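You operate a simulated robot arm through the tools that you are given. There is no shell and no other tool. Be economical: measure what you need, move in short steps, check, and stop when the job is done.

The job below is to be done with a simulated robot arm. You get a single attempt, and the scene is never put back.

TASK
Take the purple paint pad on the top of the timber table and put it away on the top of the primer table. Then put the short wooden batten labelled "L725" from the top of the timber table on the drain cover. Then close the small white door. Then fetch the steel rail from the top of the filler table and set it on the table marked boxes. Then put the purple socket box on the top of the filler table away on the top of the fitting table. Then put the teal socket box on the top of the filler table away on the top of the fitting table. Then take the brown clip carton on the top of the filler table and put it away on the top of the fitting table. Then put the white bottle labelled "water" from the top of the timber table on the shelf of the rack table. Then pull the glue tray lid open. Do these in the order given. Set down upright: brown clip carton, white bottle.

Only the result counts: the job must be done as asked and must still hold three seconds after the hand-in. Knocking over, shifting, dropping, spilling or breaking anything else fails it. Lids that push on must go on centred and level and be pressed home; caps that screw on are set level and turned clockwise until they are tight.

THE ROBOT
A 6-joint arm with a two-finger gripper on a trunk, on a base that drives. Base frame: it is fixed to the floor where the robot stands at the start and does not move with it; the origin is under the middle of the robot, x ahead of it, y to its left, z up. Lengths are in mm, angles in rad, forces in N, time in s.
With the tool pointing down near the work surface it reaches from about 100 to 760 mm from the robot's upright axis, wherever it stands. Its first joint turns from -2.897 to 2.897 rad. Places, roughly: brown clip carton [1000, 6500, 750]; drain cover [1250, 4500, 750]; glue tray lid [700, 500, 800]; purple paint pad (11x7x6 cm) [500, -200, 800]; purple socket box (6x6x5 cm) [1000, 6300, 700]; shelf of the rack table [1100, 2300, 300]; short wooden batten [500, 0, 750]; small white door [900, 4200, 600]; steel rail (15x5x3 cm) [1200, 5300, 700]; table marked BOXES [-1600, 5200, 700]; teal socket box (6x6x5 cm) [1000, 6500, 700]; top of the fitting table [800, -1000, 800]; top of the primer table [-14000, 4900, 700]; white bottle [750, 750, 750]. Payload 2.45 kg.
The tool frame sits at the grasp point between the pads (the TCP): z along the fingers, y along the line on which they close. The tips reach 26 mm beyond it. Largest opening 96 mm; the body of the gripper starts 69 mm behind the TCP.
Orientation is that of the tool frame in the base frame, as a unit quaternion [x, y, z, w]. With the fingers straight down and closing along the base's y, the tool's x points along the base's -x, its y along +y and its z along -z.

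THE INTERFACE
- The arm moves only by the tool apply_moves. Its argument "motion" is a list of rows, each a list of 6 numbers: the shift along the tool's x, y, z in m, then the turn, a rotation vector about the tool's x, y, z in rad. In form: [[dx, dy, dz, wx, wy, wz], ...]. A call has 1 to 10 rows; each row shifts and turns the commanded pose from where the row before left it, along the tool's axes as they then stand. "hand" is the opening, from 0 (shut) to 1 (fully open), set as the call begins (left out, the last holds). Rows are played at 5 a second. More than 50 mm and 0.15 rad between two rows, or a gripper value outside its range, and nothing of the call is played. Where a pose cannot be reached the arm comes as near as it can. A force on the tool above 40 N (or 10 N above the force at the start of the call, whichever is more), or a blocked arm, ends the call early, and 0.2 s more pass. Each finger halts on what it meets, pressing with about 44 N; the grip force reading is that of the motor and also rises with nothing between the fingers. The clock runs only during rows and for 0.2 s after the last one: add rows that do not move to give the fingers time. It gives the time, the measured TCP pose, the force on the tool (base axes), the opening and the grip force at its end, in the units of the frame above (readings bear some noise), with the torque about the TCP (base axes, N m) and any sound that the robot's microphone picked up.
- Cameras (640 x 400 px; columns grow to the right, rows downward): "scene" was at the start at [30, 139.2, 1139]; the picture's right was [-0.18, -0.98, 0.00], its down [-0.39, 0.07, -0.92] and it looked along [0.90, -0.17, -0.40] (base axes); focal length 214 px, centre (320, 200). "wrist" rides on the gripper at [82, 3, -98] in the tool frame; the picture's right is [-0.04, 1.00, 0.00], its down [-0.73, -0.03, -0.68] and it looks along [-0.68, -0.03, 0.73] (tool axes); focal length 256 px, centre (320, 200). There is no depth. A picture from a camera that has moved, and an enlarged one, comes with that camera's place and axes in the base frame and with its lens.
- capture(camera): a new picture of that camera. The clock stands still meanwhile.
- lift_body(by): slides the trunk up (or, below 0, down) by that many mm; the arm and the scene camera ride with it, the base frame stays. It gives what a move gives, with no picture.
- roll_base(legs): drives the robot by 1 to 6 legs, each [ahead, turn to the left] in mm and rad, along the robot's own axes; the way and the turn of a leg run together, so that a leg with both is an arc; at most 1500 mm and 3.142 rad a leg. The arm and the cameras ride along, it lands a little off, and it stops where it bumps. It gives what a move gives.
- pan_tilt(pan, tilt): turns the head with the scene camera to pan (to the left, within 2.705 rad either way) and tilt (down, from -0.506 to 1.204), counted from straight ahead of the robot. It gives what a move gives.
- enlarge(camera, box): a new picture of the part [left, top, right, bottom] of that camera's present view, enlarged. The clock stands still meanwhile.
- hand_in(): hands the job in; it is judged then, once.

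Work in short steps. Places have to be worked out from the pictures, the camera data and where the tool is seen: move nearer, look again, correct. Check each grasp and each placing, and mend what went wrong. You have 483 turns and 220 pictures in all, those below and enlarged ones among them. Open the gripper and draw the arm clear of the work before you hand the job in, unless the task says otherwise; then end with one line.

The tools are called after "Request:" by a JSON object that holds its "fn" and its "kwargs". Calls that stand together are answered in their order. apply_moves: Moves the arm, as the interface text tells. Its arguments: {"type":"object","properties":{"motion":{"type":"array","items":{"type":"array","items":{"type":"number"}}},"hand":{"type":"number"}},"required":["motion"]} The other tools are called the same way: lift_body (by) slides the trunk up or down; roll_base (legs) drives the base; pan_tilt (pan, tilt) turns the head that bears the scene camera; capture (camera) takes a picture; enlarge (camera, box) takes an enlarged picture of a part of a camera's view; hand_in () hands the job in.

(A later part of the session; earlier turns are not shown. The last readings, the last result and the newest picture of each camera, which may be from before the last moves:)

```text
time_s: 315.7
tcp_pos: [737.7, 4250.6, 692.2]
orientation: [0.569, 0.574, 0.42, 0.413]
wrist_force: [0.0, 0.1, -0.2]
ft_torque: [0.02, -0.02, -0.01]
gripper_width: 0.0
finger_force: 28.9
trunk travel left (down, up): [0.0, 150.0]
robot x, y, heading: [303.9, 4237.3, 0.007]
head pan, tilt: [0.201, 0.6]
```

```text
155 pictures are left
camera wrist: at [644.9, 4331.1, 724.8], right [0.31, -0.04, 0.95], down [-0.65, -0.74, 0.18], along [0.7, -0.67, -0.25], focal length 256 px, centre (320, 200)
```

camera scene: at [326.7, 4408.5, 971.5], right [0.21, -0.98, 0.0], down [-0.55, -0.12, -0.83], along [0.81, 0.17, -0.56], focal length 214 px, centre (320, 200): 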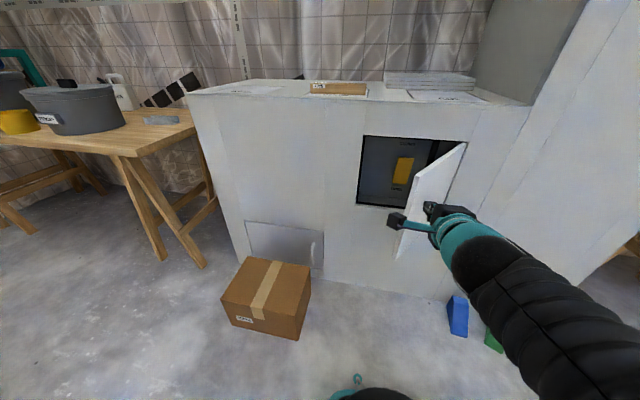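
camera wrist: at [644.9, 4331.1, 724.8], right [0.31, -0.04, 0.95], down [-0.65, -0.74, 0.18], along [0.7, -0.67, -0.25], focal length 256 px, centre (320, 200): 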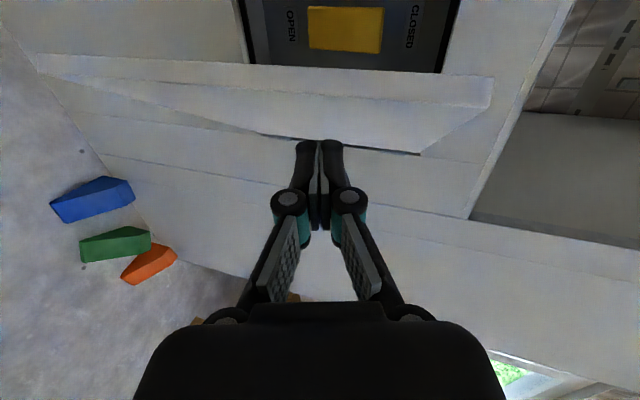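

The fingers are on the door's outer side. I push forward.

Request:
{"fn": "apply_moves", "kwargs": {"motion": [[0, 0.012, 0.038, 0, 0, 0], [0, 0.012, 0.038, 0, 0, 0], [0, 0.012, 0.038, 0, 0, 0], [0, 0.012, 0.038, 0, 0, 0]]}}

Request:
{"fn": "capture", "kwargs": {"camera": "scene"}}

```text
time_s: 316.7
tcp_pos: [886.1, 4244.0, 726.5]
orientation: [0.569, 0.576, 0.417, 0.413]
wrist_force: [0.1, -0.9, 1.0]
ft_torque: [0.01, 0.0, 0.02]
gripper_width: 0.1
finger_force: 28.6
out of reach, approached as far as the arm can: row 1, 2, 3, 4
trunk travel left (down, up): [0.0, 150.0]
robot x, y, heading: [301.5, 4235.3, 0.005]
head pan, tilt: [0.201, 0.6]
```

```text
154 pictures are left
camera scene: at [326.8, 4408.5, 971.6], right [0.21, -0.98, 0.0], down [-0.55, -0.12, -0.83], along [0.81, 0.17, -0.56], focal length 214 px, centre (320, 200)
```

scene: 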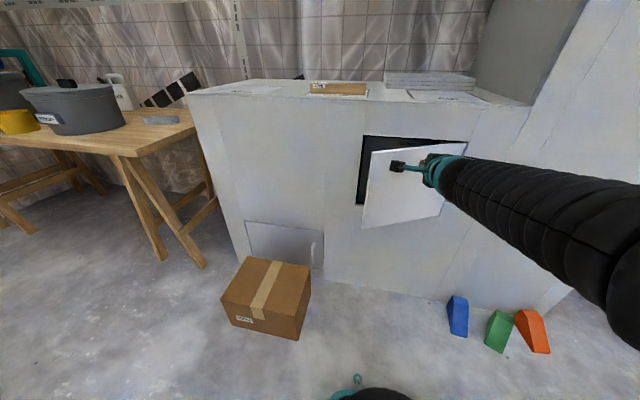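

The door is swinging shut. The arm is at its limit here, so I push the rest by driving forward slowly.

Request:
{"fn": "roll_base", "kwargs": {"legs": [[70, 0]]}}

Request:
{"fn": "capture", "kwargs": {"camera": "scene"}}

```text
time_s: 317.7
tcp_pos: [956.0, 4244.0, 726.2]
orientation: [0.57, 0.576, 0.417, 0.412]
wrist_force: [-0.4, 0.0, 0.3]
ft_torque: [0.03, 0.05, -0.01]
gripper_width: 0.0
finger_force: 28.0
trunk travel left (down, up): [0.0, 150.0]
robot x, y, heading: [372.4, 4234.8, 0.006]
head pan, tilt: [0.201, 0.6]
```

```text
153 pictures are left
camera scene: at [397.0, 4409.1, 971.6], right [0.21, -0.98, 0.0], down [-0.55, -0.12, -0.83], along [0.81, 0.17, -0.56], focal length 214 px, centre (320, 200)
```

scene: 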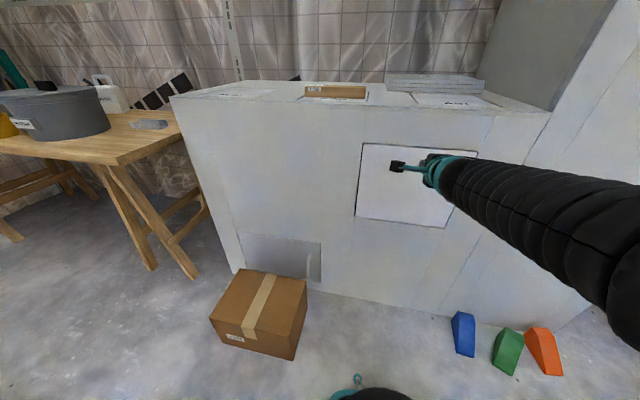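

Almost shut; I push on a little more until I feel resistance.

Request:
{"fn": "roll_base", "kwargs": {"legs": [[25, 0]]}}

Request:
{"fn": "enlarge", "kwargs": {"camera": "scene", "box": [320, 100, 520, 250]}}

```text
time_s: 318.6
tcp_pos: [976.3, 4245.2, 726.6]
orientation: [0.57, 0.577, 0.416, 0.411]
wrist_force: [-15.7, 1.0, 1.6]
ft_torque: [-0.01, -0.06, -0.23]
gripper_width: 0.1
finger_force: 28.2
trunk travel left (down, up): [0.0, 150.0]
robot x, y, heading: [395.3, 4238.2, 0.01]
head pan, tilt: [0.201, 0.6]
stopped in leg 1: the force on the tool passed its limit at 63 N (the readings are from after the stop); the commanded pose is now the measured one
```

```text
2.67 times, centred on (420, 175) of scene
camera zoom: at [418.3, 4409.2, 971.6], right [0.21, -0.98, 0.0], down [-0.55, -0.12, -0.83], along [0.81, 0.17, -0.56], focal length 572 px, centre (53, 267)
```

zoom: 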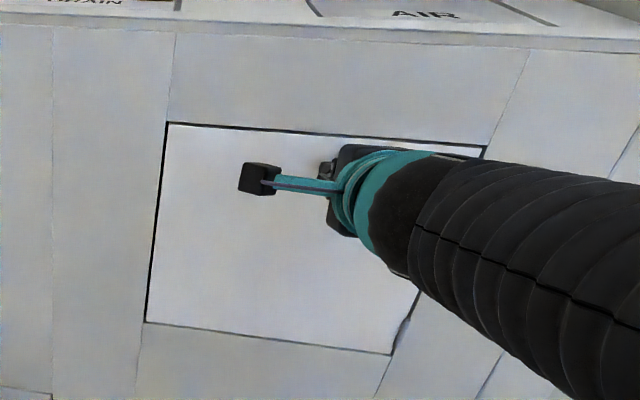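

The door is flush and met its stop. I back off, raise the trunk, and turn the tool back down.

Request:
{"fn": "roll_base", "kwargs": {"legs": [[-350, 0]]}}

Request:
{"fn": "lift_body", "kwargs": {"by": 150}}

Request:
{"fn": "apply_moves", "kwargs": {"motion": [[0, 0.035, -0.02, 0.14, 0, 0], [0, 0.035, -0.02, 0.14, 0, 0], [0, 0.03, -0.02, 0.14, 0, 0], [0, 0.0, -0.04, 0.14, 0, 0], [0, 0.0, -0.04, 0.14, 0, 0], [0, 0, -0.02, 0.14, 0, 0], [0, 0, 0, 0.14, 0, 0], [0, 0, 0, 0.14, 0, 0], [0, 0, 0, 0.14, 0, 0]], "hand": 1}}

Request:
{"fn": "capture", "kwargs": {"camera": "scene"}}

```text
time_s: 320.9
tcp_pos: [620.5, 4237.7, 726.2]
orientation: [0.573, 0.574, 0.414, 0.414]
wrist_force: [-0.6, 0.4, 0.4]
ft_torque: [0.01, -0.01, -0.02]
gripper_width: 0.0
finger_force: 28.5
trunk travel left (down, up): [0.0, 150.0]
robot x, y, heading: [39.7, 4234.9, -0.004]
head pan, tilt: [0.201, 0.6]
```

```text
time_s: 322.6
tcp_pos: [620.7, 4238.1, 875.4]
orientation: [0.573, 0.574, 0.414, 0.414]
wrist_force: [-0.1, -0.2, -0.7]
ft_torque: [-0.02, -0.03, 0.01]
gripper_width: 0.1
finger_force: 28.3
trunk travel left (down, up): [-150.0, 0.0]
robot x, y, heading: [35.4, 4236.1, -0.002]
head pan, tilt: [0.201, 0.6]
```

```text
time_s: 324.6
tcp_pos: [531.6, 4229.5, 1020.9]
orientation: [0.731, 0.681, 0.017, 0.033]
wrist_force: [0.7, -0.8, 0.5]
ft_torque: [-0.02, -0.01, 0.01]
gripper_width: 95.9
finger_force: 0.1
out of reach, approached as far as the arm can: row 1, 9
trunk travel left (down, up): [-150.0, 0.0]
robot x, y, heading: [36.7, 4238.7, -0.004]
head pan, tilt: [0.201, 0.6]
```

```text
151 pictures are left
camera scene: at [63.8, 4408.3, 1121.6], right [0.19, -0.98, 0.0], down [-0.55, -0.11, -0.83], along [0.81, 0.16, -0.56], focal length 214 px, centre (320, 200)
```

scene: 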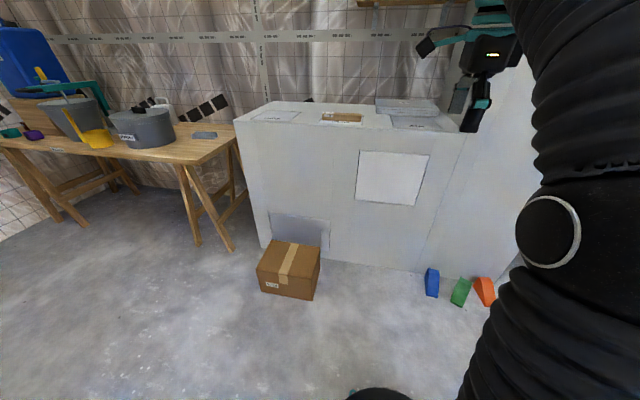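

Door closed, seen flush. The steel rail seems to be the grey piece at ≈(1200, 5340). I retract the arm and drive to about (560, 5250) facing the filler table.

Request:
{"fn": "apply_moves", "kwargs": {"motion": [[0, -0.042, 0.012, 0, 0, 0], [0, -0.042, 0.012, 0, 0, 0], [0, -0.042, 0.012, 0, 0, 0], [0, -0.042, 0.012, 0, 0, 0]]}}

Request:
{"fn": "roll_base", "kwargs": {"legs": [[0, 1.11], [1140, 0], [0, -1.11]]}}

Request:
{"fn": "pan_tilt", "kwargs": {"pan": 0.2, "tilt": 0.6}}

Request:
{"fn": "capture", "kwargs": {"camera": "scene"}}

Request:
{"fn": "capture", "kwargs": {"camera": "wrist"}}

```text
time_s: 325.6
tcp_pos: [365.7, 4240.0, 963.2]
orientation: [0.731, 0.681, 0.015, 0.032]
wrist_force: [1.4, -0.2, -1.4]
ft_torque: [-0.01, 0.04, 0.02]
gripper_width: 95.9
finger_force: 0.0
trunk travel left (down, up): [-150.0, 0.0]
robot x, y, heading: [41.1, 4237.5, -0.006]
head pan, tilt: [0.201, 0.6]
```

```text
time_s: 337.0
tcp_pos: [873.0, 5250.8, 963.4]
orientation: [0.726, 0.686, 0.017, 0.033]
wrist_force: [-0.5, 0.2, -0.2]
ft_torque: [-0.01, 0.01, 0.0]
gripper_width: 96.1
finger_force: 0.0
trunk travel left (down, up): [-150.0, 0.0]
robot x, y, heading: [545.7, 5243.3, 0.009]
head pan, tilt: [0.201, 0.6]
```

```text
time_s: 337.6
tcp_pos: [873.1, 5251.3, 964.6]
orientation: [0.727, 0.685, 0.017, 0.032]
wrist_force: [0.3, 0.6, -0.3]
ft_torque: [-0.02, -0.01, 0.02]
gripper_width: 95.9
finger_force: 0.1
trunk travel left (down, up): [-150.0, 0.0]
robot x, y, heading: [539.4, 5241.6, 0.007]
head pan, tilt: [0.201, 0.6]
```

```text
150 pictures are left
camera scene: at [569.8, 5416.2, 1121.6], right [0.21, -0.98, 0.0], down [-0.55, -0.12, -0.83], along [0.81, 0.17, -0.56], focal length 214 px, centre (320, 200)
```

scene: 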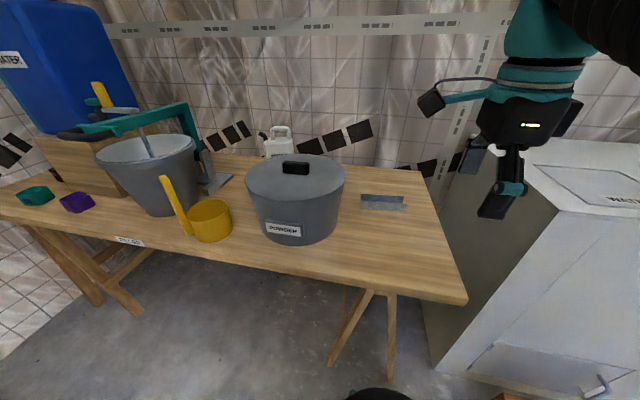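

```text
149 pictures are left
camera wrist: at [875.2, 5335.0, 1060.1], right [0.99, -0.1, 0.07], down [-0.12, -0.71, 0.69], along [-0.02, -0.69, -0.72], focal length 256 px, centre (320, 200)
```

wrist: 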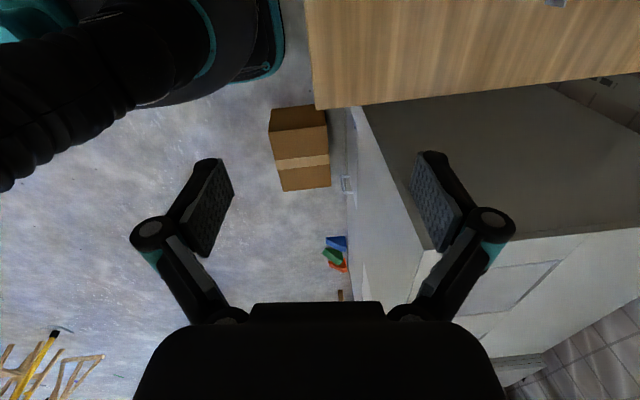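

The rail is the grey channel at about (1184, 5333), nearly along y. I level the tool, align it and move nearer.

Request:
{"fn": "apply_moves", "kwargs": {"motion": [[0, 0, 0, 0.035, 0.0097, -0.09], [0, 0, 0, 0.035, 0.0097, -0.09], [0.009, 0.039, 0.019, 0, 0, 0], [0.009, 0.039, 0.019, 0, 0, 0], [0.009, 0.039, 0.019, 0, 0, 0], [0.009, 0.039, 0.019, 0, 0, 0], [0.009, 0.039, 0.019, 0, 0, 0], [0.009, 0.039, 0.019, 0, 0, 0]]}}

Request:
{"fn": "capture", "kwargs": {"camera": "wrist"}}

Request:
{"fn": "enlarge", "kwargs": {"camera": "scene", "box": [320, 140, 480, 240]}}

```text
time_s: 339.4
tcp_pos: [1098.9, 5331.1, 850.1]
orientation: [0.663, 0.749, -0.004, 0.002]
wrist_force: [-0.5, 0.1, 1.5]
ft_torque: [0.01, -0.08, -0.01]
gripper_width: 96.3
finger_force: 0.1
trunk travel left (down, up): [-150.0, 0.0]
robot x, y, heading: [544.2, 5244.9, 0.005]
head pan, tilt: [0.201, 0.6]
```

```text
148 pictures are left
camera wrist: at [1092.7, 5413.9, 947.1], right [1.0, 0.08, 0.0], down [0.06, -0.73, 0.68], along [0.05, -0.68, -0.73], focal length 256 px, centre (320, 200)
```

wrist: 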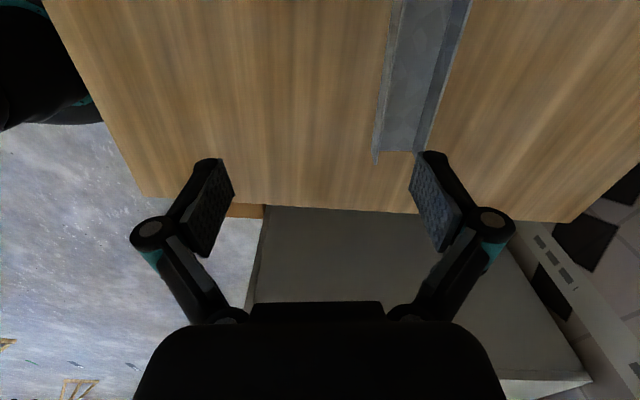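

```text
4.00 times, centred on (400, 190) of scene
camera zoom: at [569.4, 5416.1, 1121.6], right [0.21, -0.98, 0.0], down [-0.55, -0.12, -0.83], along [0.81, 0.17, -0.56], focal length 858 px, centre (0, 240)
```

zoom: 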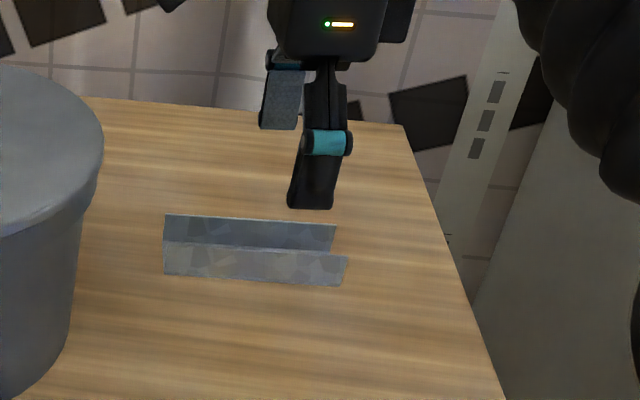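

It is an open U-channel. I centre over it (≈(1178, 5332)) and lower to z=800, then look again.

Request:
{"fn": "apply_moves", "kwargs": {"motion": [[0, 0, 0, 0, 0, 0.029], [-0.003, 0.04, 0.015, 0, 0, 0], [-0.003, 0.039, 0.015, 0, 0, 0], [0, 0, 0.02, 0, 0, 0]]}}

Request:
{"fn": "capture", "kwargs": {"camera": "wrist"}}

Request:
{"fn": "enlarge", "kwargs": {"camera": "scene", "box": [320, 140, 480, 240]}}

```text
time_s: 340.4
tcp_pos: [1179.3, 5333.4, 796.8]
orientation: [0.674, 0.739, -0.004, 0.002]
wrist_force: [-0.5, 0.3, 0.0]
ft_torque: [0.02, -0.02, -0.01]
gripper_width: 95.6
finger_force: 0.1
trunk travel left (down, up): [-150.0, 0.0]
robot x, y, heading: [546.0, 5239.0, 0.003]
head pan, tilt: [0.201, 0.6]
```

```text
146 pictures are left
camera wrist: at [1175.4, 5416.4, 894.9], right [1.0, 0.05, 0.0], down [0.04, -0.73, 0.69], along [0.03, -0.68, -0.73], focal length 256 px, centre (320, 200)
```

wrist: 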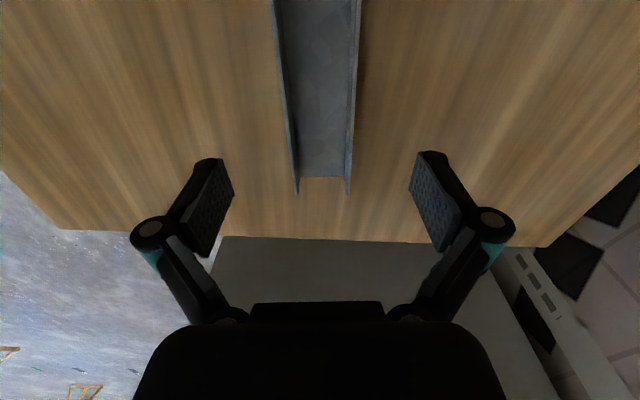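

```text
4.00 times, centred on (400, 190) of scene
camera zoom: at [569.8, 5416.2, 1121.6], right [0.21, -0.98, 0.0], down [-0.55, -0.12, -0.83], along [0.81, 0.17, -0.56], focal length 858 px, centre (0, 240)
```

zoom: 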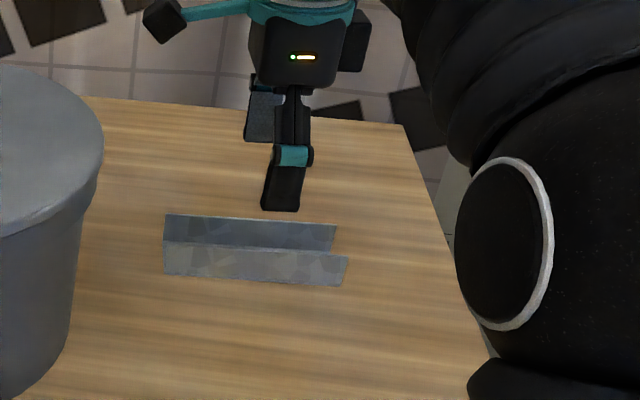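

Centred and aligned; flange top z≈734, table ≈704. I descend to z≈743 and close.

Request:
{"fn": "apply_moves", "kwargs": {"motion": [[0.006, 0, 0.02, 0, 0, 0], [0, 0, 0.02, 0, 0, 0], [0, 0, 0.014, 0, 0, 0]]}}

Request:
{"fn": "apply_moves", "kwargs": {"motion": [[0, 0, 0, 0, 0, 0], [0, 0, 0, 0, 0, 0], [0, 0, 0, 0, 0, 0], [0, 0, 0, 0, 0, 0]], "hand": 0}}

Request:
{"fn": "capture", "kwargs": {"camera": "wrist"}}

Request:
{"fn": "enlarge", "kwargs": {"camera": "scene", "box": [320, 140, 480, 240]}}

```text
time_s: 341.2
tcp_pos: [1177.1, 5337.2, 744.3]
orientation: [0.673, 0.74, -0.004, 0.002]
wrist_force: [-0.7, -0.3, -0.2]
ft_torque: [-0.01, -0.03, -0.01]
gripper_width: 95.8
finger_force: 0.2
trunk travel left (down, up): [-150.0, 0.0]
robot x, y, heading: [543.1, 5243.0, 0.004]
head pan, tilt: [0.201, 0.6]
```

```text
time_s: 342.2
tcp_pos: [1177.3, 5336.3, 744.3]
orientation: [0.674, 0.739, -0.004, 0.003]
wrist_force: [-0.7, 0.0, 4.0]
ft_torque: [0.02, -0.02, -0.01]
gripper_width: 47.1
finger_force: 43.5
trunk travel left (down, up): [-150.0, 0.0]
robot x, y, heading: [545.6, 5243.2, 0.005]
head pan, tilt: [0.201, 0.6]
```

```text
144 pictures are left
camera wrist: at [1173.3, 5420.2, 841.0], right [1.0, 0.05, 0.0], down [0.04, -0.73, 0.69], along [0.03, -0.68, -0.73], focal length 256 px, centre (320, 200)
```

wrist: 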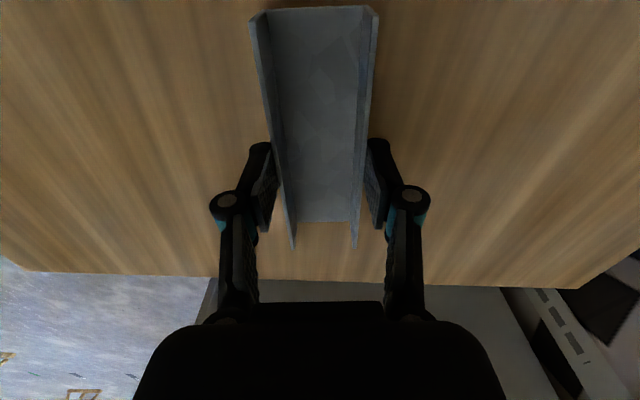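

```text
4.00 times, centred on (400, 190) of scene
camera zoom: at [569.8, 5416.2, 1121.6], right [0.21, -0.98, 0.0], down [-0.55, -0.12, -0.83], along [0.81, 0.17, -0.56], focal length 858 px, centre (0, 240)
```

zoom: 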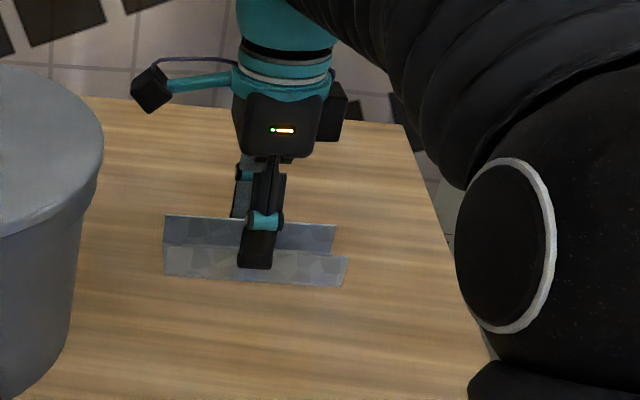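

Gripped at 47 mm. I lift gently and check.

Request:
{"fn": "apply_moves", "kwargs": {"motion": [[0, 0, -0.015, 0, 0, 0], [0, 0, -0.03, 0, 0, 0], [0, 0, -0.03, 0, 0, 0], [0, -0.03, -0.03, 0, 0, 0], [0, -0.04, -0.025, 0, 0, 0], [0, -0.04, -0.025, 0, 0, 0], [0, -0.04, -0.025, 0, 0, 0], [0, -0.04, -0.025, 0, 0, 0], [0, -0.04, -0.015, 0, 0, 0], [0, -0.04, 0, 0, 0, 0]]}}

Request:
{"fn": "capture", "kwargs": {"camera": "wrist"}}

```text
time_s: 344.4
tcp_pos: [908.7, 5313.1, 964.0]
orientation: [0.673, 0.739, -0.005, 0.001]
wrist_force: [-0.5, 0.2, -1.3]
ft_torque: [0.02, 0.04, 0.03]
gripper_width: 47.1
finger_force: 43.9
trunk travel left (down, up): [-150.0, 0.0]
robot x, y, heading: [545.9, 5241.7, 0.004]
head pan, tilt: [0.201, 0.6]
```

```text
142 pictures are left
camera wrist: at [904.6, 5395.8, 1060.9], right [1.0, 0.05, 0.0], down [0.04, -0.73, 0.69], along [0.03, -0.68, -0.73], focal length 256 px, centre (320, 200)
```

wrist: 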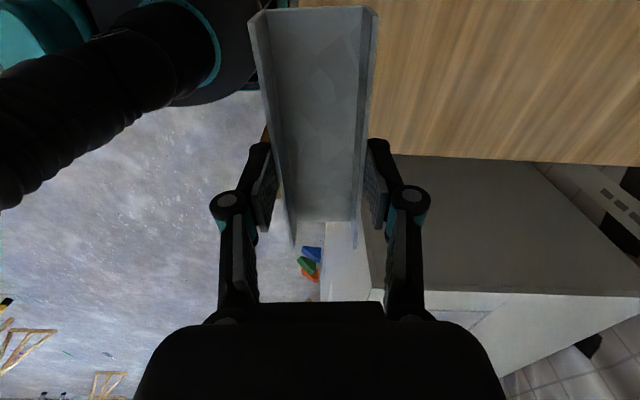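

The rail is held. I turn around toward the BOXES table and look.

Request:
{"fn": "roll_base", "kwargs": {"legs": [[-150, 0], [0, -3.1]]}}

Request:
{"fn": "pan_tilt", "kwargs": {"pan": 0.35, "tilt": 0.35}}

Request:
{"fn": "capture", "kwargs": {"camera": "scene"}}

```text
time_s: 352.9
tcp_pos: [40.1, 5146.6, 963.7]
orientation: [0.762, -0.648, -0.003, -0.005]
wrist_force: [0.7, 0.1, -0.1]
ft_torque: [-0.03, 0.03, -0.01]
gripper_width: 47.5
finger_force: 43.9
trunk travel left (down, up): [-150.0, 0.0]
robot x, y, heading: [394.5, 5239.0, -3.066]
head pan, tilt: [0.201, 0.6]
```

```text
time_s: 353.7
tcp_pos: [40.2, 5147.6, 964.8]
orientation: [0.762, -0.648, -0.002, -0.004]
wrist_force: [0.1, -0.1, -1.9]
ft_torque: [-0.04, 0.01, -0.02]
gripper_width: 47.2
finger_force: 43.7
trunk travel left (down, up): [-150.0, 0.0]
robot x, y, heading: [397.2, 5239.5, -3.066]
head pan, tilt: [0.351, 0.351]
```

```text
141 pictures are left
camera scene: at [383.5, 5049.1, 1144.3], right [-0.41, 0.91, 0.0], down [0.31, 0.14, -0.94], along [-0.85, -0.39, -0.34], focal length 214 px, centre (320, 200)
```

scene: 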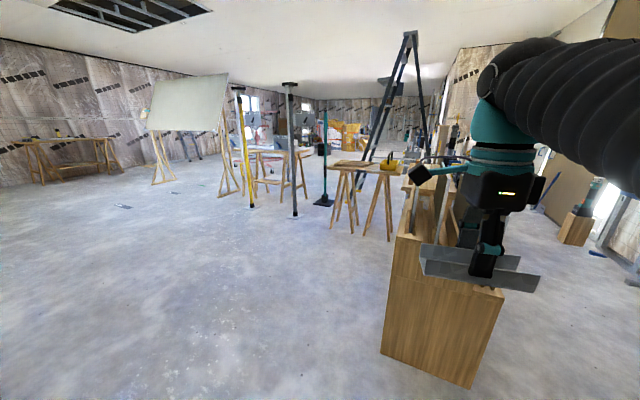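

I enlarge to find the BOXES marking.

Request:
{"fn": "enlarge", "kwargs": {"camera": "scene", "box": [240, 100, 500, 260]}}

```text
2.46 times, centred on (370, 180) of scene
camera zoom: at [383.5, 5049.1, 1144.3], right [-0.41, 0.91, 0.0], down [0.31, 0.14, -0.94], along [-0.85, -0.39, -0.34], focal length 528 px, centre (197, 249)
```

zoom: 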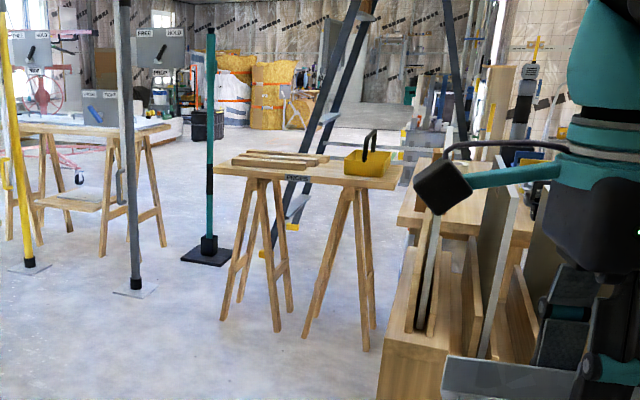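

The table behind the wooden stand is likely the BOXES table. I drive to about (-300, 4450) for a clear view.

Request:
{"fn": "roll_base", "kwargs": {"legs": [[0, 0.773], [1050, 0], [0, -1.37]]}}

Request:
{"fn": "pan_tilt", "kwargs": {"pan": 0.25, "tilt": 0.35}}

Request:
{"fn": "capture", "kwargs": {"camera": "scene"}}

```text
time_s: 364.6
tcp_pos: [-648.2, 4550.0, 964.3]
orientation: [-0.542, 0.841, 0.0, 0.004]
wrist_force: [-0.2, -1.2, -1.4]
ft_torque: [-0.03, 0.0, 0.02]
gripper_width: 47.1
finger_force: 43.8
trunk travel left (down, up): [-150.0, 0.0]
robot x, y, heading: [-298.4, 4434.5, 2.625]
head pan, tilt: [0.351, 0.351]
```

```text
time_s: 365.3
tcp_pos: [-651.1, 4550.5, 964.7]
orientation: [-0.541, 0.841, 0.001, 0.004]
wrist_force: [0.4, -0.4, -0.4]
ft_torque: [0.0, 0.02, -0.02]
gripper_width: 46.9
finger_force: 44.0
trunk travel left (down, up): [-150.0, 0.0]
robot x, y, heading: [-300.9, 4429.7, 2.622]
head pan, tilt: [0.25, 0.351]
```

```text
139 pictures are left
camera scene: at [-415.6, 4286.4, 1144.4], right [0.26, 0.97, 0.0], down [0.33, -0.09, -0.94], along [-0.91, 0.25, -0.34], focal length 214 px, centre (320, 200)
```

scene: 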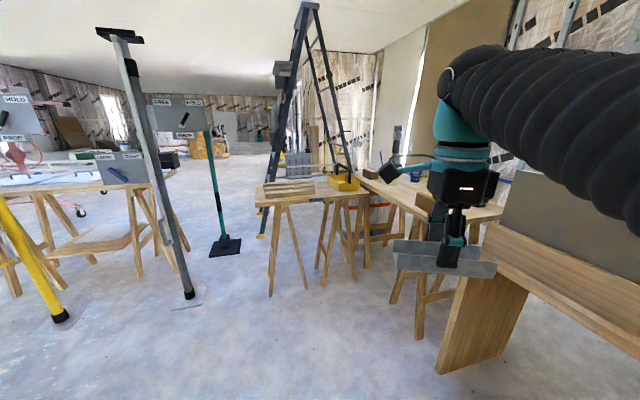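

Request:
{"fn": "enlarge", "kwargs": {"camera": "scene", "box": [240, 150, 520, 340]}}

```text
2.11 times, centred on (380, 245) of scene
camera zoom: at [-415.6, 4286.4, 1144.4], right [0.26, 0.97, 0.0], down [0.33, -0.09, -0.94], along [-0.91, 0.25, -0.34], focal length 452 px, centre (194, 105)
```

zoom: 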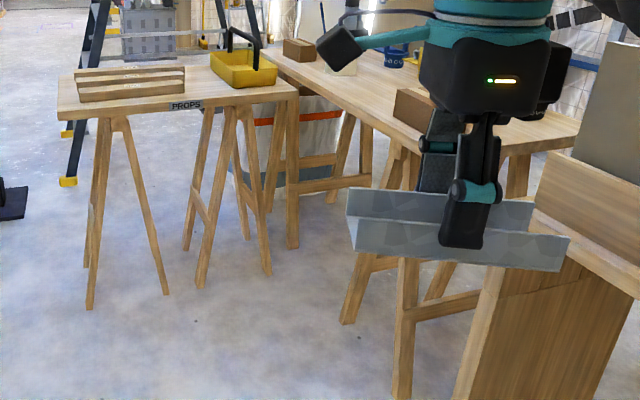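

The left one is PROPS; the long table behind it (front edge y≈5050, from x≈-1000 westward) should be BOXES. I drive to about (-1150, 4580) and face +y.

Request:
{"fn": "roll_base", "kwargs": {"legs": [[0, 0.345], [850, 0], [0, -1.4]]}}

Request:
{"fn": "pan_tilt", "kwargs": {"pan": 0.2, "tilt": 0.55}}

Request:
{"fn": "capture", "kwargs": {"camera": "scene"}}

Request:
{"fn": "capture", "kwargs": {"camera": "wrist"}}

```text
time_s: 374.2
tcp_pos: [-1180.4, 4934.3, 964.4]
orientation: [-0.042, 0.999, -0.002, 0.005]
wrist_force: [0.4, 0.3, -1.4]
ft_torque: [0.02, 0.0, 0.0]
gripper_width: 47.1
finger_force: 43.7
trunk travel left (down, up): [-150.0, 0.0]
robot x, y, heading: [-1115.5, 4572.9, 1.575]
head pan, tilt: [0.25, 0.351]
```

```text
time_s: 374.9
tcp_pos: [-1181.8, 4934.8, 965.7]
orientation: [-0.042, 0.999, -0.002, 0.004]
wrist_force: [-0.4, 1.3, -1.1]
ft_torque: [0.0, -0.03, 0.03]
gripper_width: 47.2
finger_force: 44.4
trunk travel left (down, up): [-150.0, 0.0]
robot x, y, heading: [-1115.4, 4572.2, 1.565]
head pan, tilt: [0.201, 0.55]
```

```text
137 pictures are left
camera scene: at [-1290.9, 4597.5, 1126.2], right [0.98, 0.2, 0.0], down [0.1, -0.51, -0.85], along [-0.17, 0.84, -0.52], focal length 214 px, centre (320, 200)
```

scene: 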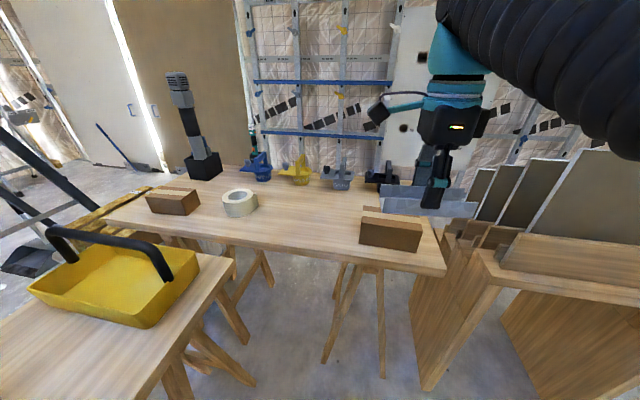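

```text
136 pictures are left
camera wrist: at [-1263.9, 4931.9, 1061.4], right [-0.04, 1.0, 0.0], down [0.73, 0.03, 0.69], along [0.68, 0.03, -0.73], focal length 256 px, centre (320, 200)
```

wrist: 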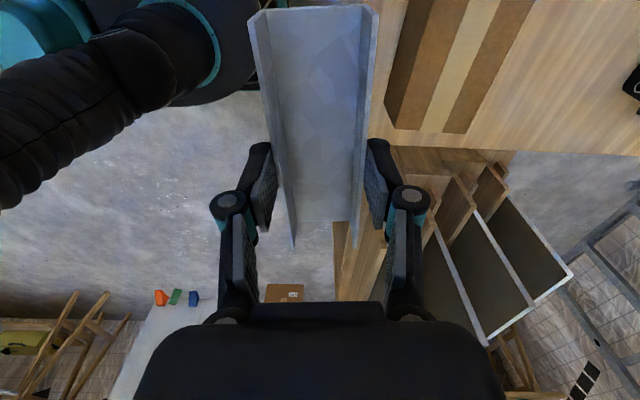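

I enlarge the table to check for the BOXES marking.

Request:
{"fn": "enlarge", "kwargs": {"camera": "scene", "box": [100, 140, 460, 290]}}

```text
1.78 times, centred on (280, 215) of scene
camera zoom: at [-1290.9, 4597.5, 1126.2], right [0.98, 0.2, 0.0], down [0.1, -0.51, -0.85], along [-0.17, 0.84, -0.52], focal length 381 px, centre (391, 173)
```

zoom: 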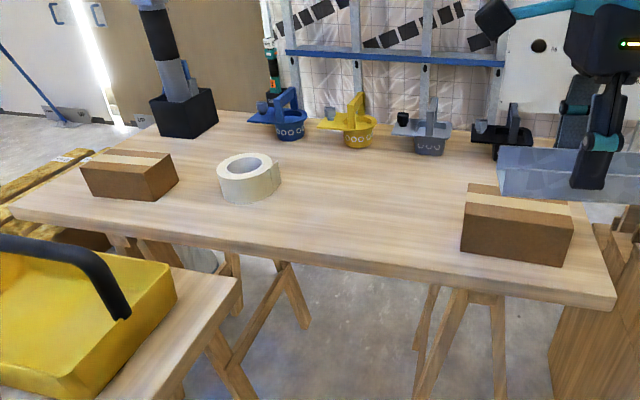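

Cardboard boxes and tape stand on it and it matches the given place. The free area is about x -1600…-1300. I carry the rail to (-1440, 5150), descending to z≈850.

Request:
{"fn": "apply_moves", "kwargs": {"motion": [[0.03, 0.0295, 0.0145, 0, 0, 0], [0.03, 0.0295, 0.0145, 0, 0, 0], [0.03, 0.0295, 0.0145, 0, 0, 0], [0.03, 0.0295, 0.0145, 0, 0, 0], [0.03, 0.0295, 0.0145, 0, 0, 0], [0.03, 0.0295, 0.0145, 0, 0, 0], [0.03, 0.0295, 0.0145, 0, 0, 0], [0.03, 0.0295, 0.0145, 0, 0, 0]]}}

Request:
{"fn": "capture", "kwargs": {"camera": "scene"}}

Request:
{"fn": "capture", "kwargs": {"camera": "wrist"}}

```text
time_s: 376.8
tcp_pos: [-1440.1, 5149.8, 845.3]
orientation: [-0.041, 0.999, -0.001, 0.003]
wrist_force: [0.8, -0.7, -0.8]
ft_torque: [0.08, 0.07, 0.01]
gripper_width: 47.0
finger_force: 43.6
trunk travel left (down, up): [-150.0, 0.0]
robot x, y, heading: [-1110.2, 4566.9, 1.57]
head pan, tilt: [0.201, 0.55]
```

```text
134 pictures are left
camera scene: at [-1290.8, 4597.2, 1126.1], right [0.98, 0.2, 0.0], down [0.1, -0.51, -0.85], along [-0.17, 0.84, -0.52], focal length 214 px, centre (320, 200)
```

scene: 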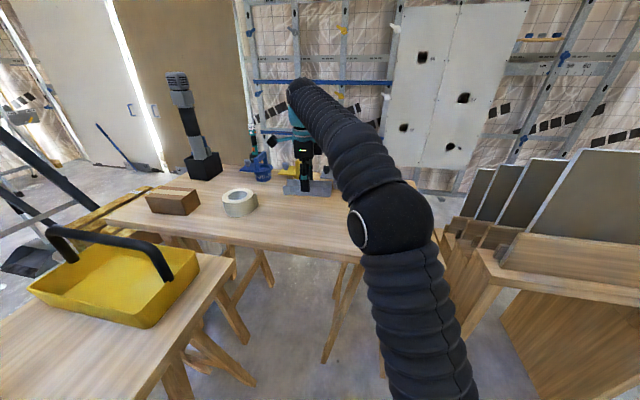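

```text
133 pictures are left
camera wrist: at [-1522.7, 5147.8, 943.8], right [-0.04, 1.0, 0.0], down [0.73, 0.03, 0.68], along [0.68, 0.03, -0.73], focal length 256 px, centre (320, 200)
```

wrist: 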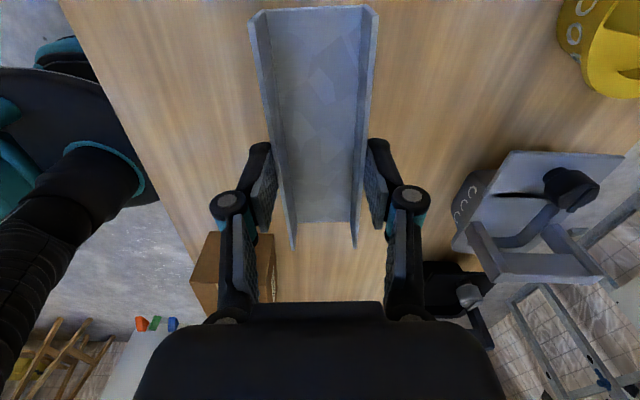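

Area below is free. I lower toward contact.

Request:
{"fn": "apply_moves", "kwargs": {"motion": [[0, 0, 0.03, 0, 0, 0], [0, 0, 0.03, 0, 0, 0], [0, 0, 0.02, 0, 0, 0], [0, 0, 0.01, 0, 0, 0], [0, 0, 0.005, 0, 0, 0]]}}

Request:
{"fn": "enlarge", "kwargs": {"camera": "scene", "box": [200, 130, 400, 270]}}

```text
time_s: 377.7
tcp_pos: [-1437.2, 5149.1, 764.7]
orientation: [-0.041, 0.999, 0.005, 0.002]
wrist_force: [1.4, -1.9, 17.5]
ft_torque: [-0.28, -0.67, -0.12]
gripper_width: 47.1
finger_force: 44.1
trunk travel left (down, up): [-150.0, 0.0]
robot x, y, heading: [-1115.7, 4571.6, 1.572]
head pan, tilt: [0.201, 0.55]
stopped in row 4: the force on the tool passed its limit at 47 N (the readings are from after the stop); the commanded pose is now the measured one
```

```text
2.86 times, centred on (300, 200) of scene
camera zoom: at [-1290.6, 4596.7, 1126.1], right [0.98, 0.2, 0.0], down [0.1, -0.51, -0.85], along [-0.17, 0.84, -0.52], focal length 613 px, centre (377, 200)
```

zoom: 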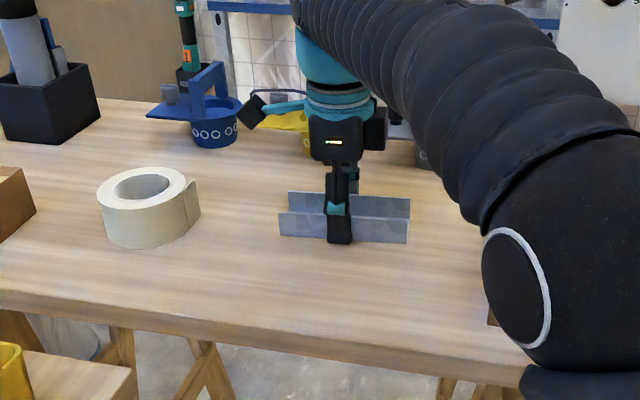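

Contact at z≈765. I release and rise.

Request:
{"fn": "apply_moves", "kwargs": {"motion": [[0, 0, 0, 0, 0, 0], [0, 0, 0, 0, 0, 0]], "hand": 0.8}}

Request:
{"fn": "apply_moves", "kwargs": {"motion": [[0, 0, -0.02, 0, 0, 0], [0, 0, -0.03, 0, 0, 0], [0, 0, -0.03, 0, 0, 0]]}}

Request:
{"fn": "enlarge", "kwargs": {"camera": "scene", "box": [200, 130, 400, 270]}}

```text
time_s: 378.3
tcp_pos: [-1438.6, 5149.4, 762.8]
orientation: [-0.042, 0.999, 0.002, 0.003]
wrist_force: [0.8, 0.0, 0.1]
ft_torque: [0.02, 0.01, 0.03]
gripper_width: 76.7
finger_force: 0.1
trunk travel left (down, up): [-150.0, 0.0]
robot x, y, heading: [-1113.6, 4571.6, 1.57]
head pan, tilt: [0.201, 0.55]
```

```text
time_s: 379.1
tcp_pos: [-1437.9, 5149.7, 843.1]
orientation: [-0.042, 0.999, 0.003, 0.001]
wrist_force: [-0.4, 0.5, -0.1]
ft_torque: [-0.03, 0.01, -0.01]
gripper_width: 76.9
finger_force: 0.0
trunk travel left (down, up): [-150.0, 0.0]
robot x, y, heading: [-1113.7, 4570.9, 1.567]
head pan, tilt: [0.201, 0.55]
```

```text
2.86 times, centred on (300, 200) of scene
camera zoom: at [-1291.1, 4597.7, 1126.0], right [0.98, 0.2, 0.0], down [0.1, -0.51, -0.85], along [-0.17, 0.84, -0.52], focal length 613 px, centre (377, 200)
```

zoom: 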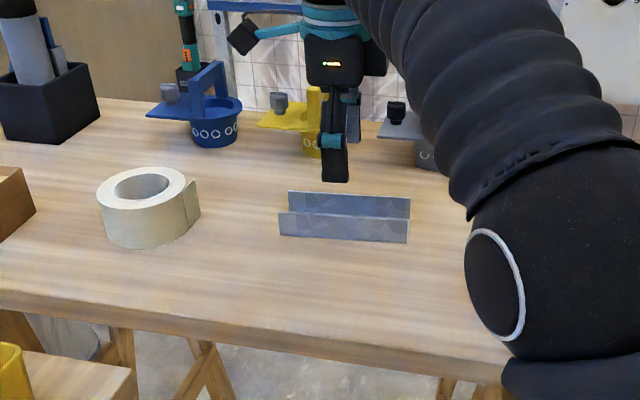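

The rail lies on the table. I retract and drive back to the filler table, toward the socket boxes near (967, 6310) and (969, 6500).

Request:
{"fn": "apply_moves", "kwargs": {"motion": [[-0.03, -0.0295, -0.0145, 0, 0, 0], [-0.03, -0.0295, -0.0145, 0, 0, 0], [-0.03, -0.0295, -0.0145, 0, 0, 0], [-0.03, -0.0295, -0.0145, 0, 0, 0], [-0.03, -0.0295, -0.0145, 0, 0, 0], [-0.03, -0.0295, -0.0145, 0, 0, 0], [-0.03, -0.0295, -0.0145, 0, 0, 0], [-0.03, -0.0295, -0.0145, 0, 0, 0]]}}

Request:
{"fn": "roll_base", "kwargs": {"legs": [[0, -1.465], [1270, 0]]}}

```text
time_s: 380.9
tcp_pos: [-1180.5, 4935.1, 958.7]
orientation: [-0.041, 0.999, 0.002, 0.002]
wrist_force: [0.3, 1.1, -1.1]
ft_torque: [-0.07, -0.05, 0.01]
gripper_width: 76.7
finger_force: 0.1
trunk travel left (down, up): [-150.0, 0.0]
robot x, y, heading: [-1117.4, 4566.2, 1.568]
head pan, tilt: [0.201, 0.55]
```

```text
time_s: 390.8
tcp_pos: [458.9, 4791.5, 960.2]
orientation: [0.635, 0.773, 0.001, 0.003]
wrist_force: [-0.4, 0.7, 0.9]
ft_torque: [0.01, 0.02, -0.01]
gripper_width: 76.5
finger_force: 0.1
trunk travel left (down, up): [-150.0, 0.0]
robot x, y, heading: [104.1, 4686.3, 0.109]
head pan, tilt: [0.201, 0.55]
```

Request:
{"fn": "roll_base", "kwargs": {"legs": [[0, 1.206], [1500, 0], [147, 0], [0, -1.315]]}}

Request:
{"fn": "pan_tilt", "kwargs": {"pan": 0.3, "tilt": 0.55}}

Request:
{"fn": "capture", "kwargs": {"camera": "scene"}}

Request:
{"fn": "capture", "kwargs": {"camera": "wrist"}}

```text
time_s: 405.4
tcp_pos: [825.0, 6337.7, 958.3]
orientation: [0.669, 0.743, 0.0, 0.004]
wrist_force: [-0.1, -0.2, 0.1]
ft_torque: [0.01, -0.04, 0.0]
gripper_width: 76.9
finger_force: 0.1
trunk travel left (down, up): [-150.0, 0.0]
robot x, y, heading: [465.6, 6260.0, 0.026]
head pan, tilt: [0.201, 0.55]
```

```text
time_s: 406.0
tcp_pos: [824.5, 6338.3, 959.3]
orientation: [0.669, 0.743, 0.0, 0.004]
wrist_force: [-0.6, -1.4, -0.3]
ft_torque: [0.02, 0.01, 0.03]
gripper_width: 76.8
finger_force: 0.0
trunk travel left (down, up): [-150.0, 0.0]
robot x, y, heading: [464.1, 6264.6, 0.021]
head pan, tilt: [0.3, 0.55]
```

```text
130 pictures are left
camera scene: at [483.5, 6445.2, 1126.1], right [0.31, -0.95, 0.0], down [-0.5, -0.16, -0.85], along [0.81, 0.27, -0.52], focal length 214 px, centre (320, 200)
```

scene: 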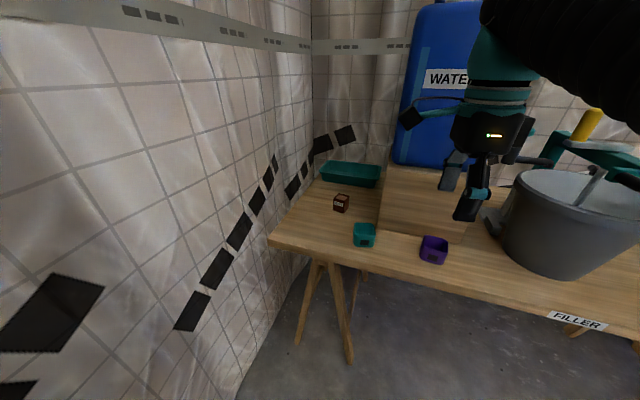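

```text
129 pictures are left
camera wrist: at [818.7, 6419.2, 1056.6], right [1.0, 0.07, 0.01], down [0.04, -0.73, 0.68], along [0.05, -0.68, -0.73], focal length 256 px, centre (320, 200)
```

wrist: 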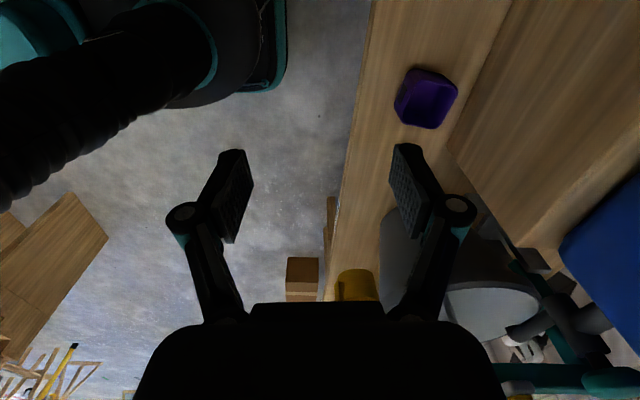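

Purple box ≈ (957, 6306), turned about -0.1 rad. I align, open fully and move above it at z≈860.

Request:
{"fn": "apply_moves", "kwargs": {"motion": [[0, 0, 0, 0, 0, 0.1], [0, 0, 0, 0, 0, 0.1], [-0.005, 0.034, 0.02, 0, 0, 0], [-0.005, 0.034, 0.02, 0, 0, 0], [-0.005, 0.034, 0.025, 0, 0, 0], [-0.004, 0.033, 0.03, 0, 0, 0]], "hand": 1}}

Request:
{"fn": "capture", "kwargs": {"camera": "wrist"}}

Request:
{"fn": "enlarge", "kwargs": {"camera": "scene", "box": [310, 130, 510, 290]}}

```text
time_s: 407.4
tcp_pos: [958.3, 6303.2, 863.9]
orientation: [0.74, 0.673, 0.001, 0.004]
wrist_force: [-0.2, -0.6, 0.0]
ft_torque: [-0.01, -0.06, -0.01]
gripper_width: 95.9
finger_force: 0.2
trunk travel left (down, up): [-150.0, 0.0]
robot x, y, heading: [462.0, 6264.4, 0.018]
head pan, tilt: [0.3, 0.55]
```

```text
128 pictures are left
camera wrist: at [968.1, 6385.7, 962.1], right [0.99, -0.13, 0.01], down [-0.1, -0.73, 0.68], along [-0.09, -0.68, -0.73], focal length 256 px, centre (320, 200)
```

wrist: 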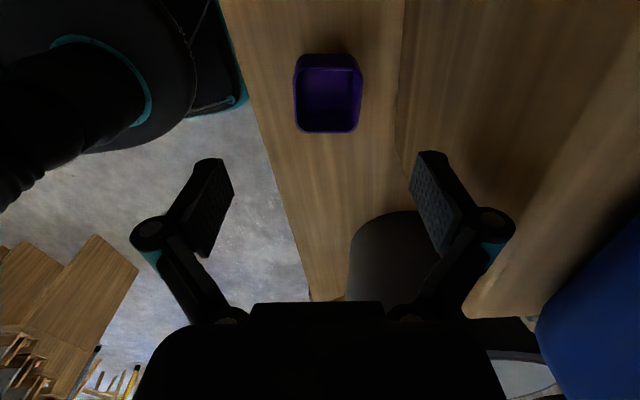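

```text
2.50 times, centred on (410, 210) of scene
camera zoom: at [483.1, 6445.3, 1126.1], right [0.32, -0.95, 0.0], down [-0.5, -0.16, -0.85], along [0.81, 0.27, -0.52], focal length 536 px, centre (95, 175)
```

zoom: 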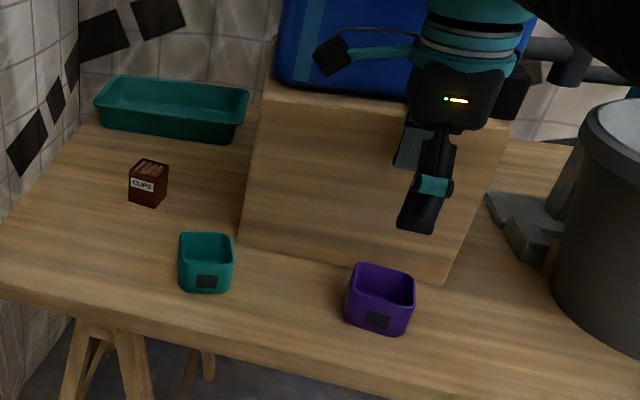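

The purple box is square to the tool; the platform behind it is about x=1033. I set the opening to 80 mm, correct 6 mm and descend to z≈790, then look.

Request:
{"fn": "apply_moves", "kwargs": {"motion": [[0.0035, 0.006, 0.02, 0, 0, 0], [0, 0, 0.03, 0, 0, 0], [0, 0, 0.025, 0, 0, 0]], "hand": 0.83}}

Request:
{"fn": "capture", "kwargs": {"camera": "wrist"}}

Request:
{"fn": "enlarge", "kwargs": {"camera": "scene", "box": [390, 160, 510, 270]}}

```text
time_s: 408.2
tcp_pos: [965.6, 6307.8, 791.1]
orientation: [0.739, 0.673, 0.001, 0.003]
wrist_force: [-0.2, 1.1, -0.4]
ft_torque: [-0.05, 0.02, -0.01]
gripper_width: 79.6
finger_force: 0.1
trunk travel left (down, up): [-150.0, 0.0]
robot x, y, heading: [461.8, 6262.7, 0.016]
head pan, tilt: [0.3, 0.55]
```

```text
126 pictures are left
camera wrist: at [975.4, 6389.2, 887.5], right [0.99, -0.13, 0.01], down [-0.1, -0.73, 0.68], along [-0.09, -0.68, -0.73], focal length 256 px, centre (320, 200)
```

wrist: 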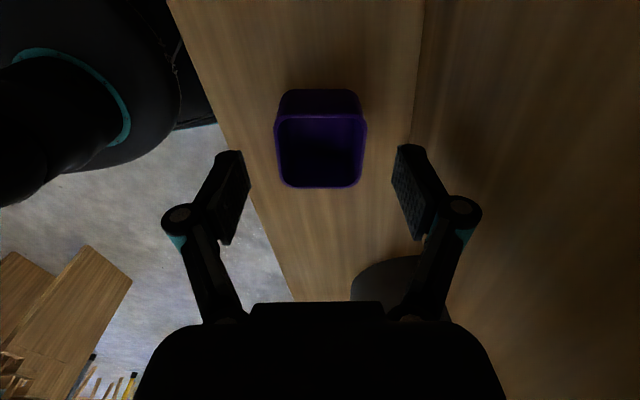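

```text
3.64 times, centred on (450, 215) of scene
camera zoom: at [483.5, 6445.2, 1126.1], right [0.32, -0.95, 0.0], down [-0.5, -0.16, -0.85], along [0.81, 0.27, -0.52], focal length 780 px, centre (-153, 146)
```

zoom: 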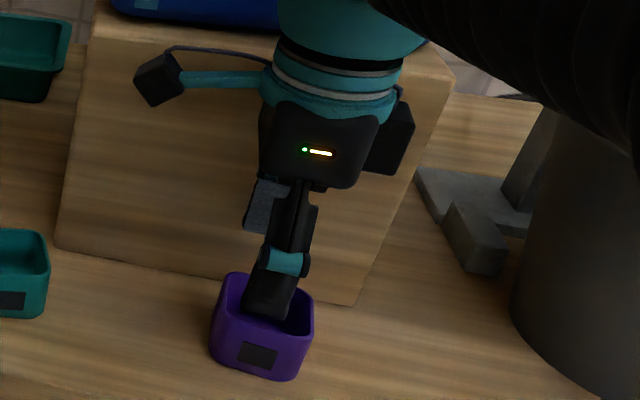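

Centred. I descend 42 mm and close.

Request:
{"fn": "apply_moves", "kwargs": {"motion": [[0, 0, 0.02, 0, 0, 0], [0, 0, 0.015, 0, 0, 0], [0, 0, 0.007, 0, 0, 0]]}}

Request:
{"fn": "apply_moves", "kwargs": {"motion": [[0, 0, 0, 0, 0, 0], [0, 0, 0, 0, 0, 0], [0, 0, 0, 0, 0, 0]], "hand": 0}}

Request:
{"fn": "capture", "kwargs": {"camera": "wrist"}}

```text
time_s: 409.0
tcp_pos: [964.5, 6307.1, 746.3]
orientation: [0.74, 0.673, 0.001, 0.003]
wrist_force: [-1.0, -0.5, -0.5]
ft_torque: [0.02, 0.02, 0.0]
gripper_width: 79.6
finger_force: 0.0
trunk travel left (down, up): [-150.0, 0.0]
robot x, y, heading: [460.7, 6259.9, 0.023]
head pan, tilt: [0.3, 0.55]
```

```text
time_s: 409.8
tcp_pos: [964.8, 6307.9, 746.0]
orientation: [0.74, 0.673, 0.001, 0.003]
wrist_force: [-1.2, 0.4, 0.4]
ft_torque: [0.03, 0.02, 0.02]
gripper_width: 56.9
finger_force: 44.3
trunk travel left (down, up): [-150.0, 0.0]
robot x, y, heading: [458.6, 6261.6, 0.017]
head pan, tilt: [0.3, 0.55]
```

```text
124 pictures are left
camera wrist: at [975.4, 6389.1, 844.2], right [0.99, -0.13, 0.01], down [-0.1, -0.73, 0.68], along [-0.09, -0.68, -0.73], focal length 256 px, centre (320, 200)
```

wrist: 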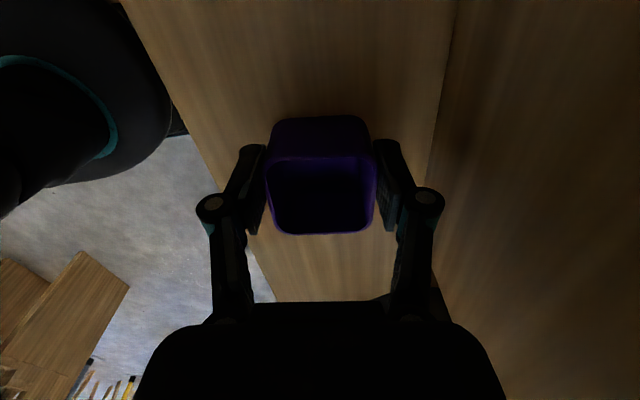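

Gripped (57 mm). I lift and retract.

Request:
{"fn": "apply_moves", "kwargs": {"motion": [[0, 0, -0.015, 0, 0, 0], [0, 0, -0.03, 0, 0, 0], [0, 0, -0.035, 0, 0, 0], [0, 0, -0.04, 0, 0, 0], [0, 0, -0.04, 0, 0, 0], [0, -0.035, -0.03, 0, 0, 0], [0, -0.04, -0.025, 0, 0, 0], [0, -0.04, 0, 0, 0, 0], [-0.02, -0.04, 0, 0, 0, 0]]}}

Request:
{"fn": "capture", "kwargs": {"camera": "wrist"}}

```text
time_s: 411.8
tcp_pos: [811.8, 6302.3, 962.8]
orientation: [0.74, 0.673, 0.001, 0.003]
wrist_force: [1.6, -0.7, -1.5]
ft_torque: [0.01, 0.07, 0.01]
gripper_width: 56.9
finger_force: 44.3
trunk travel left (down, up): [-150.0, 0.0]
robot x, y, heading: [461.6, 6260.9, 0.021]
head pan, tilt: [0.3, 0.55]
```

```text
123 pictures are left
camera wrist: at [821.9, 6384.8, 1059.4], right [0.99, -0.13, 0.01], down [-0.1, -0.72, 0.68], along [-0.09, -0.68, -0.73], focal length 256 px, centre (320, 200)
```

wrist: 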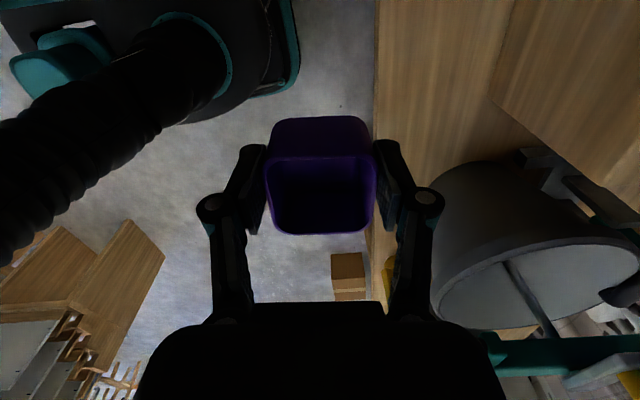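

Held firmly. I drive to the fitting table via (-250, 4300).

Request:
{"fn": "roll_base", "kwargs": {"legs": [[0, -1.94], [1500, 0], [586, 0]]}}

```text
time_s: 426.8
tcp_pos: [-256.8, 3951.2, 961.9]
orientation: [0.979, -0.205, -0.003, 0.003]
wrist_force: [0.3, -0.6, -1.0]
ft_torque: [-0.01, 0.0, -0.02]
gripper_width: 56.7
finger_force: 44.0
trunk travel left (down, up): [-150.0, 0.0]
robot x, y, heading: [-184.7, 4294.8, -1.867]
head pan, tilt: [0.3, 0.55]
```

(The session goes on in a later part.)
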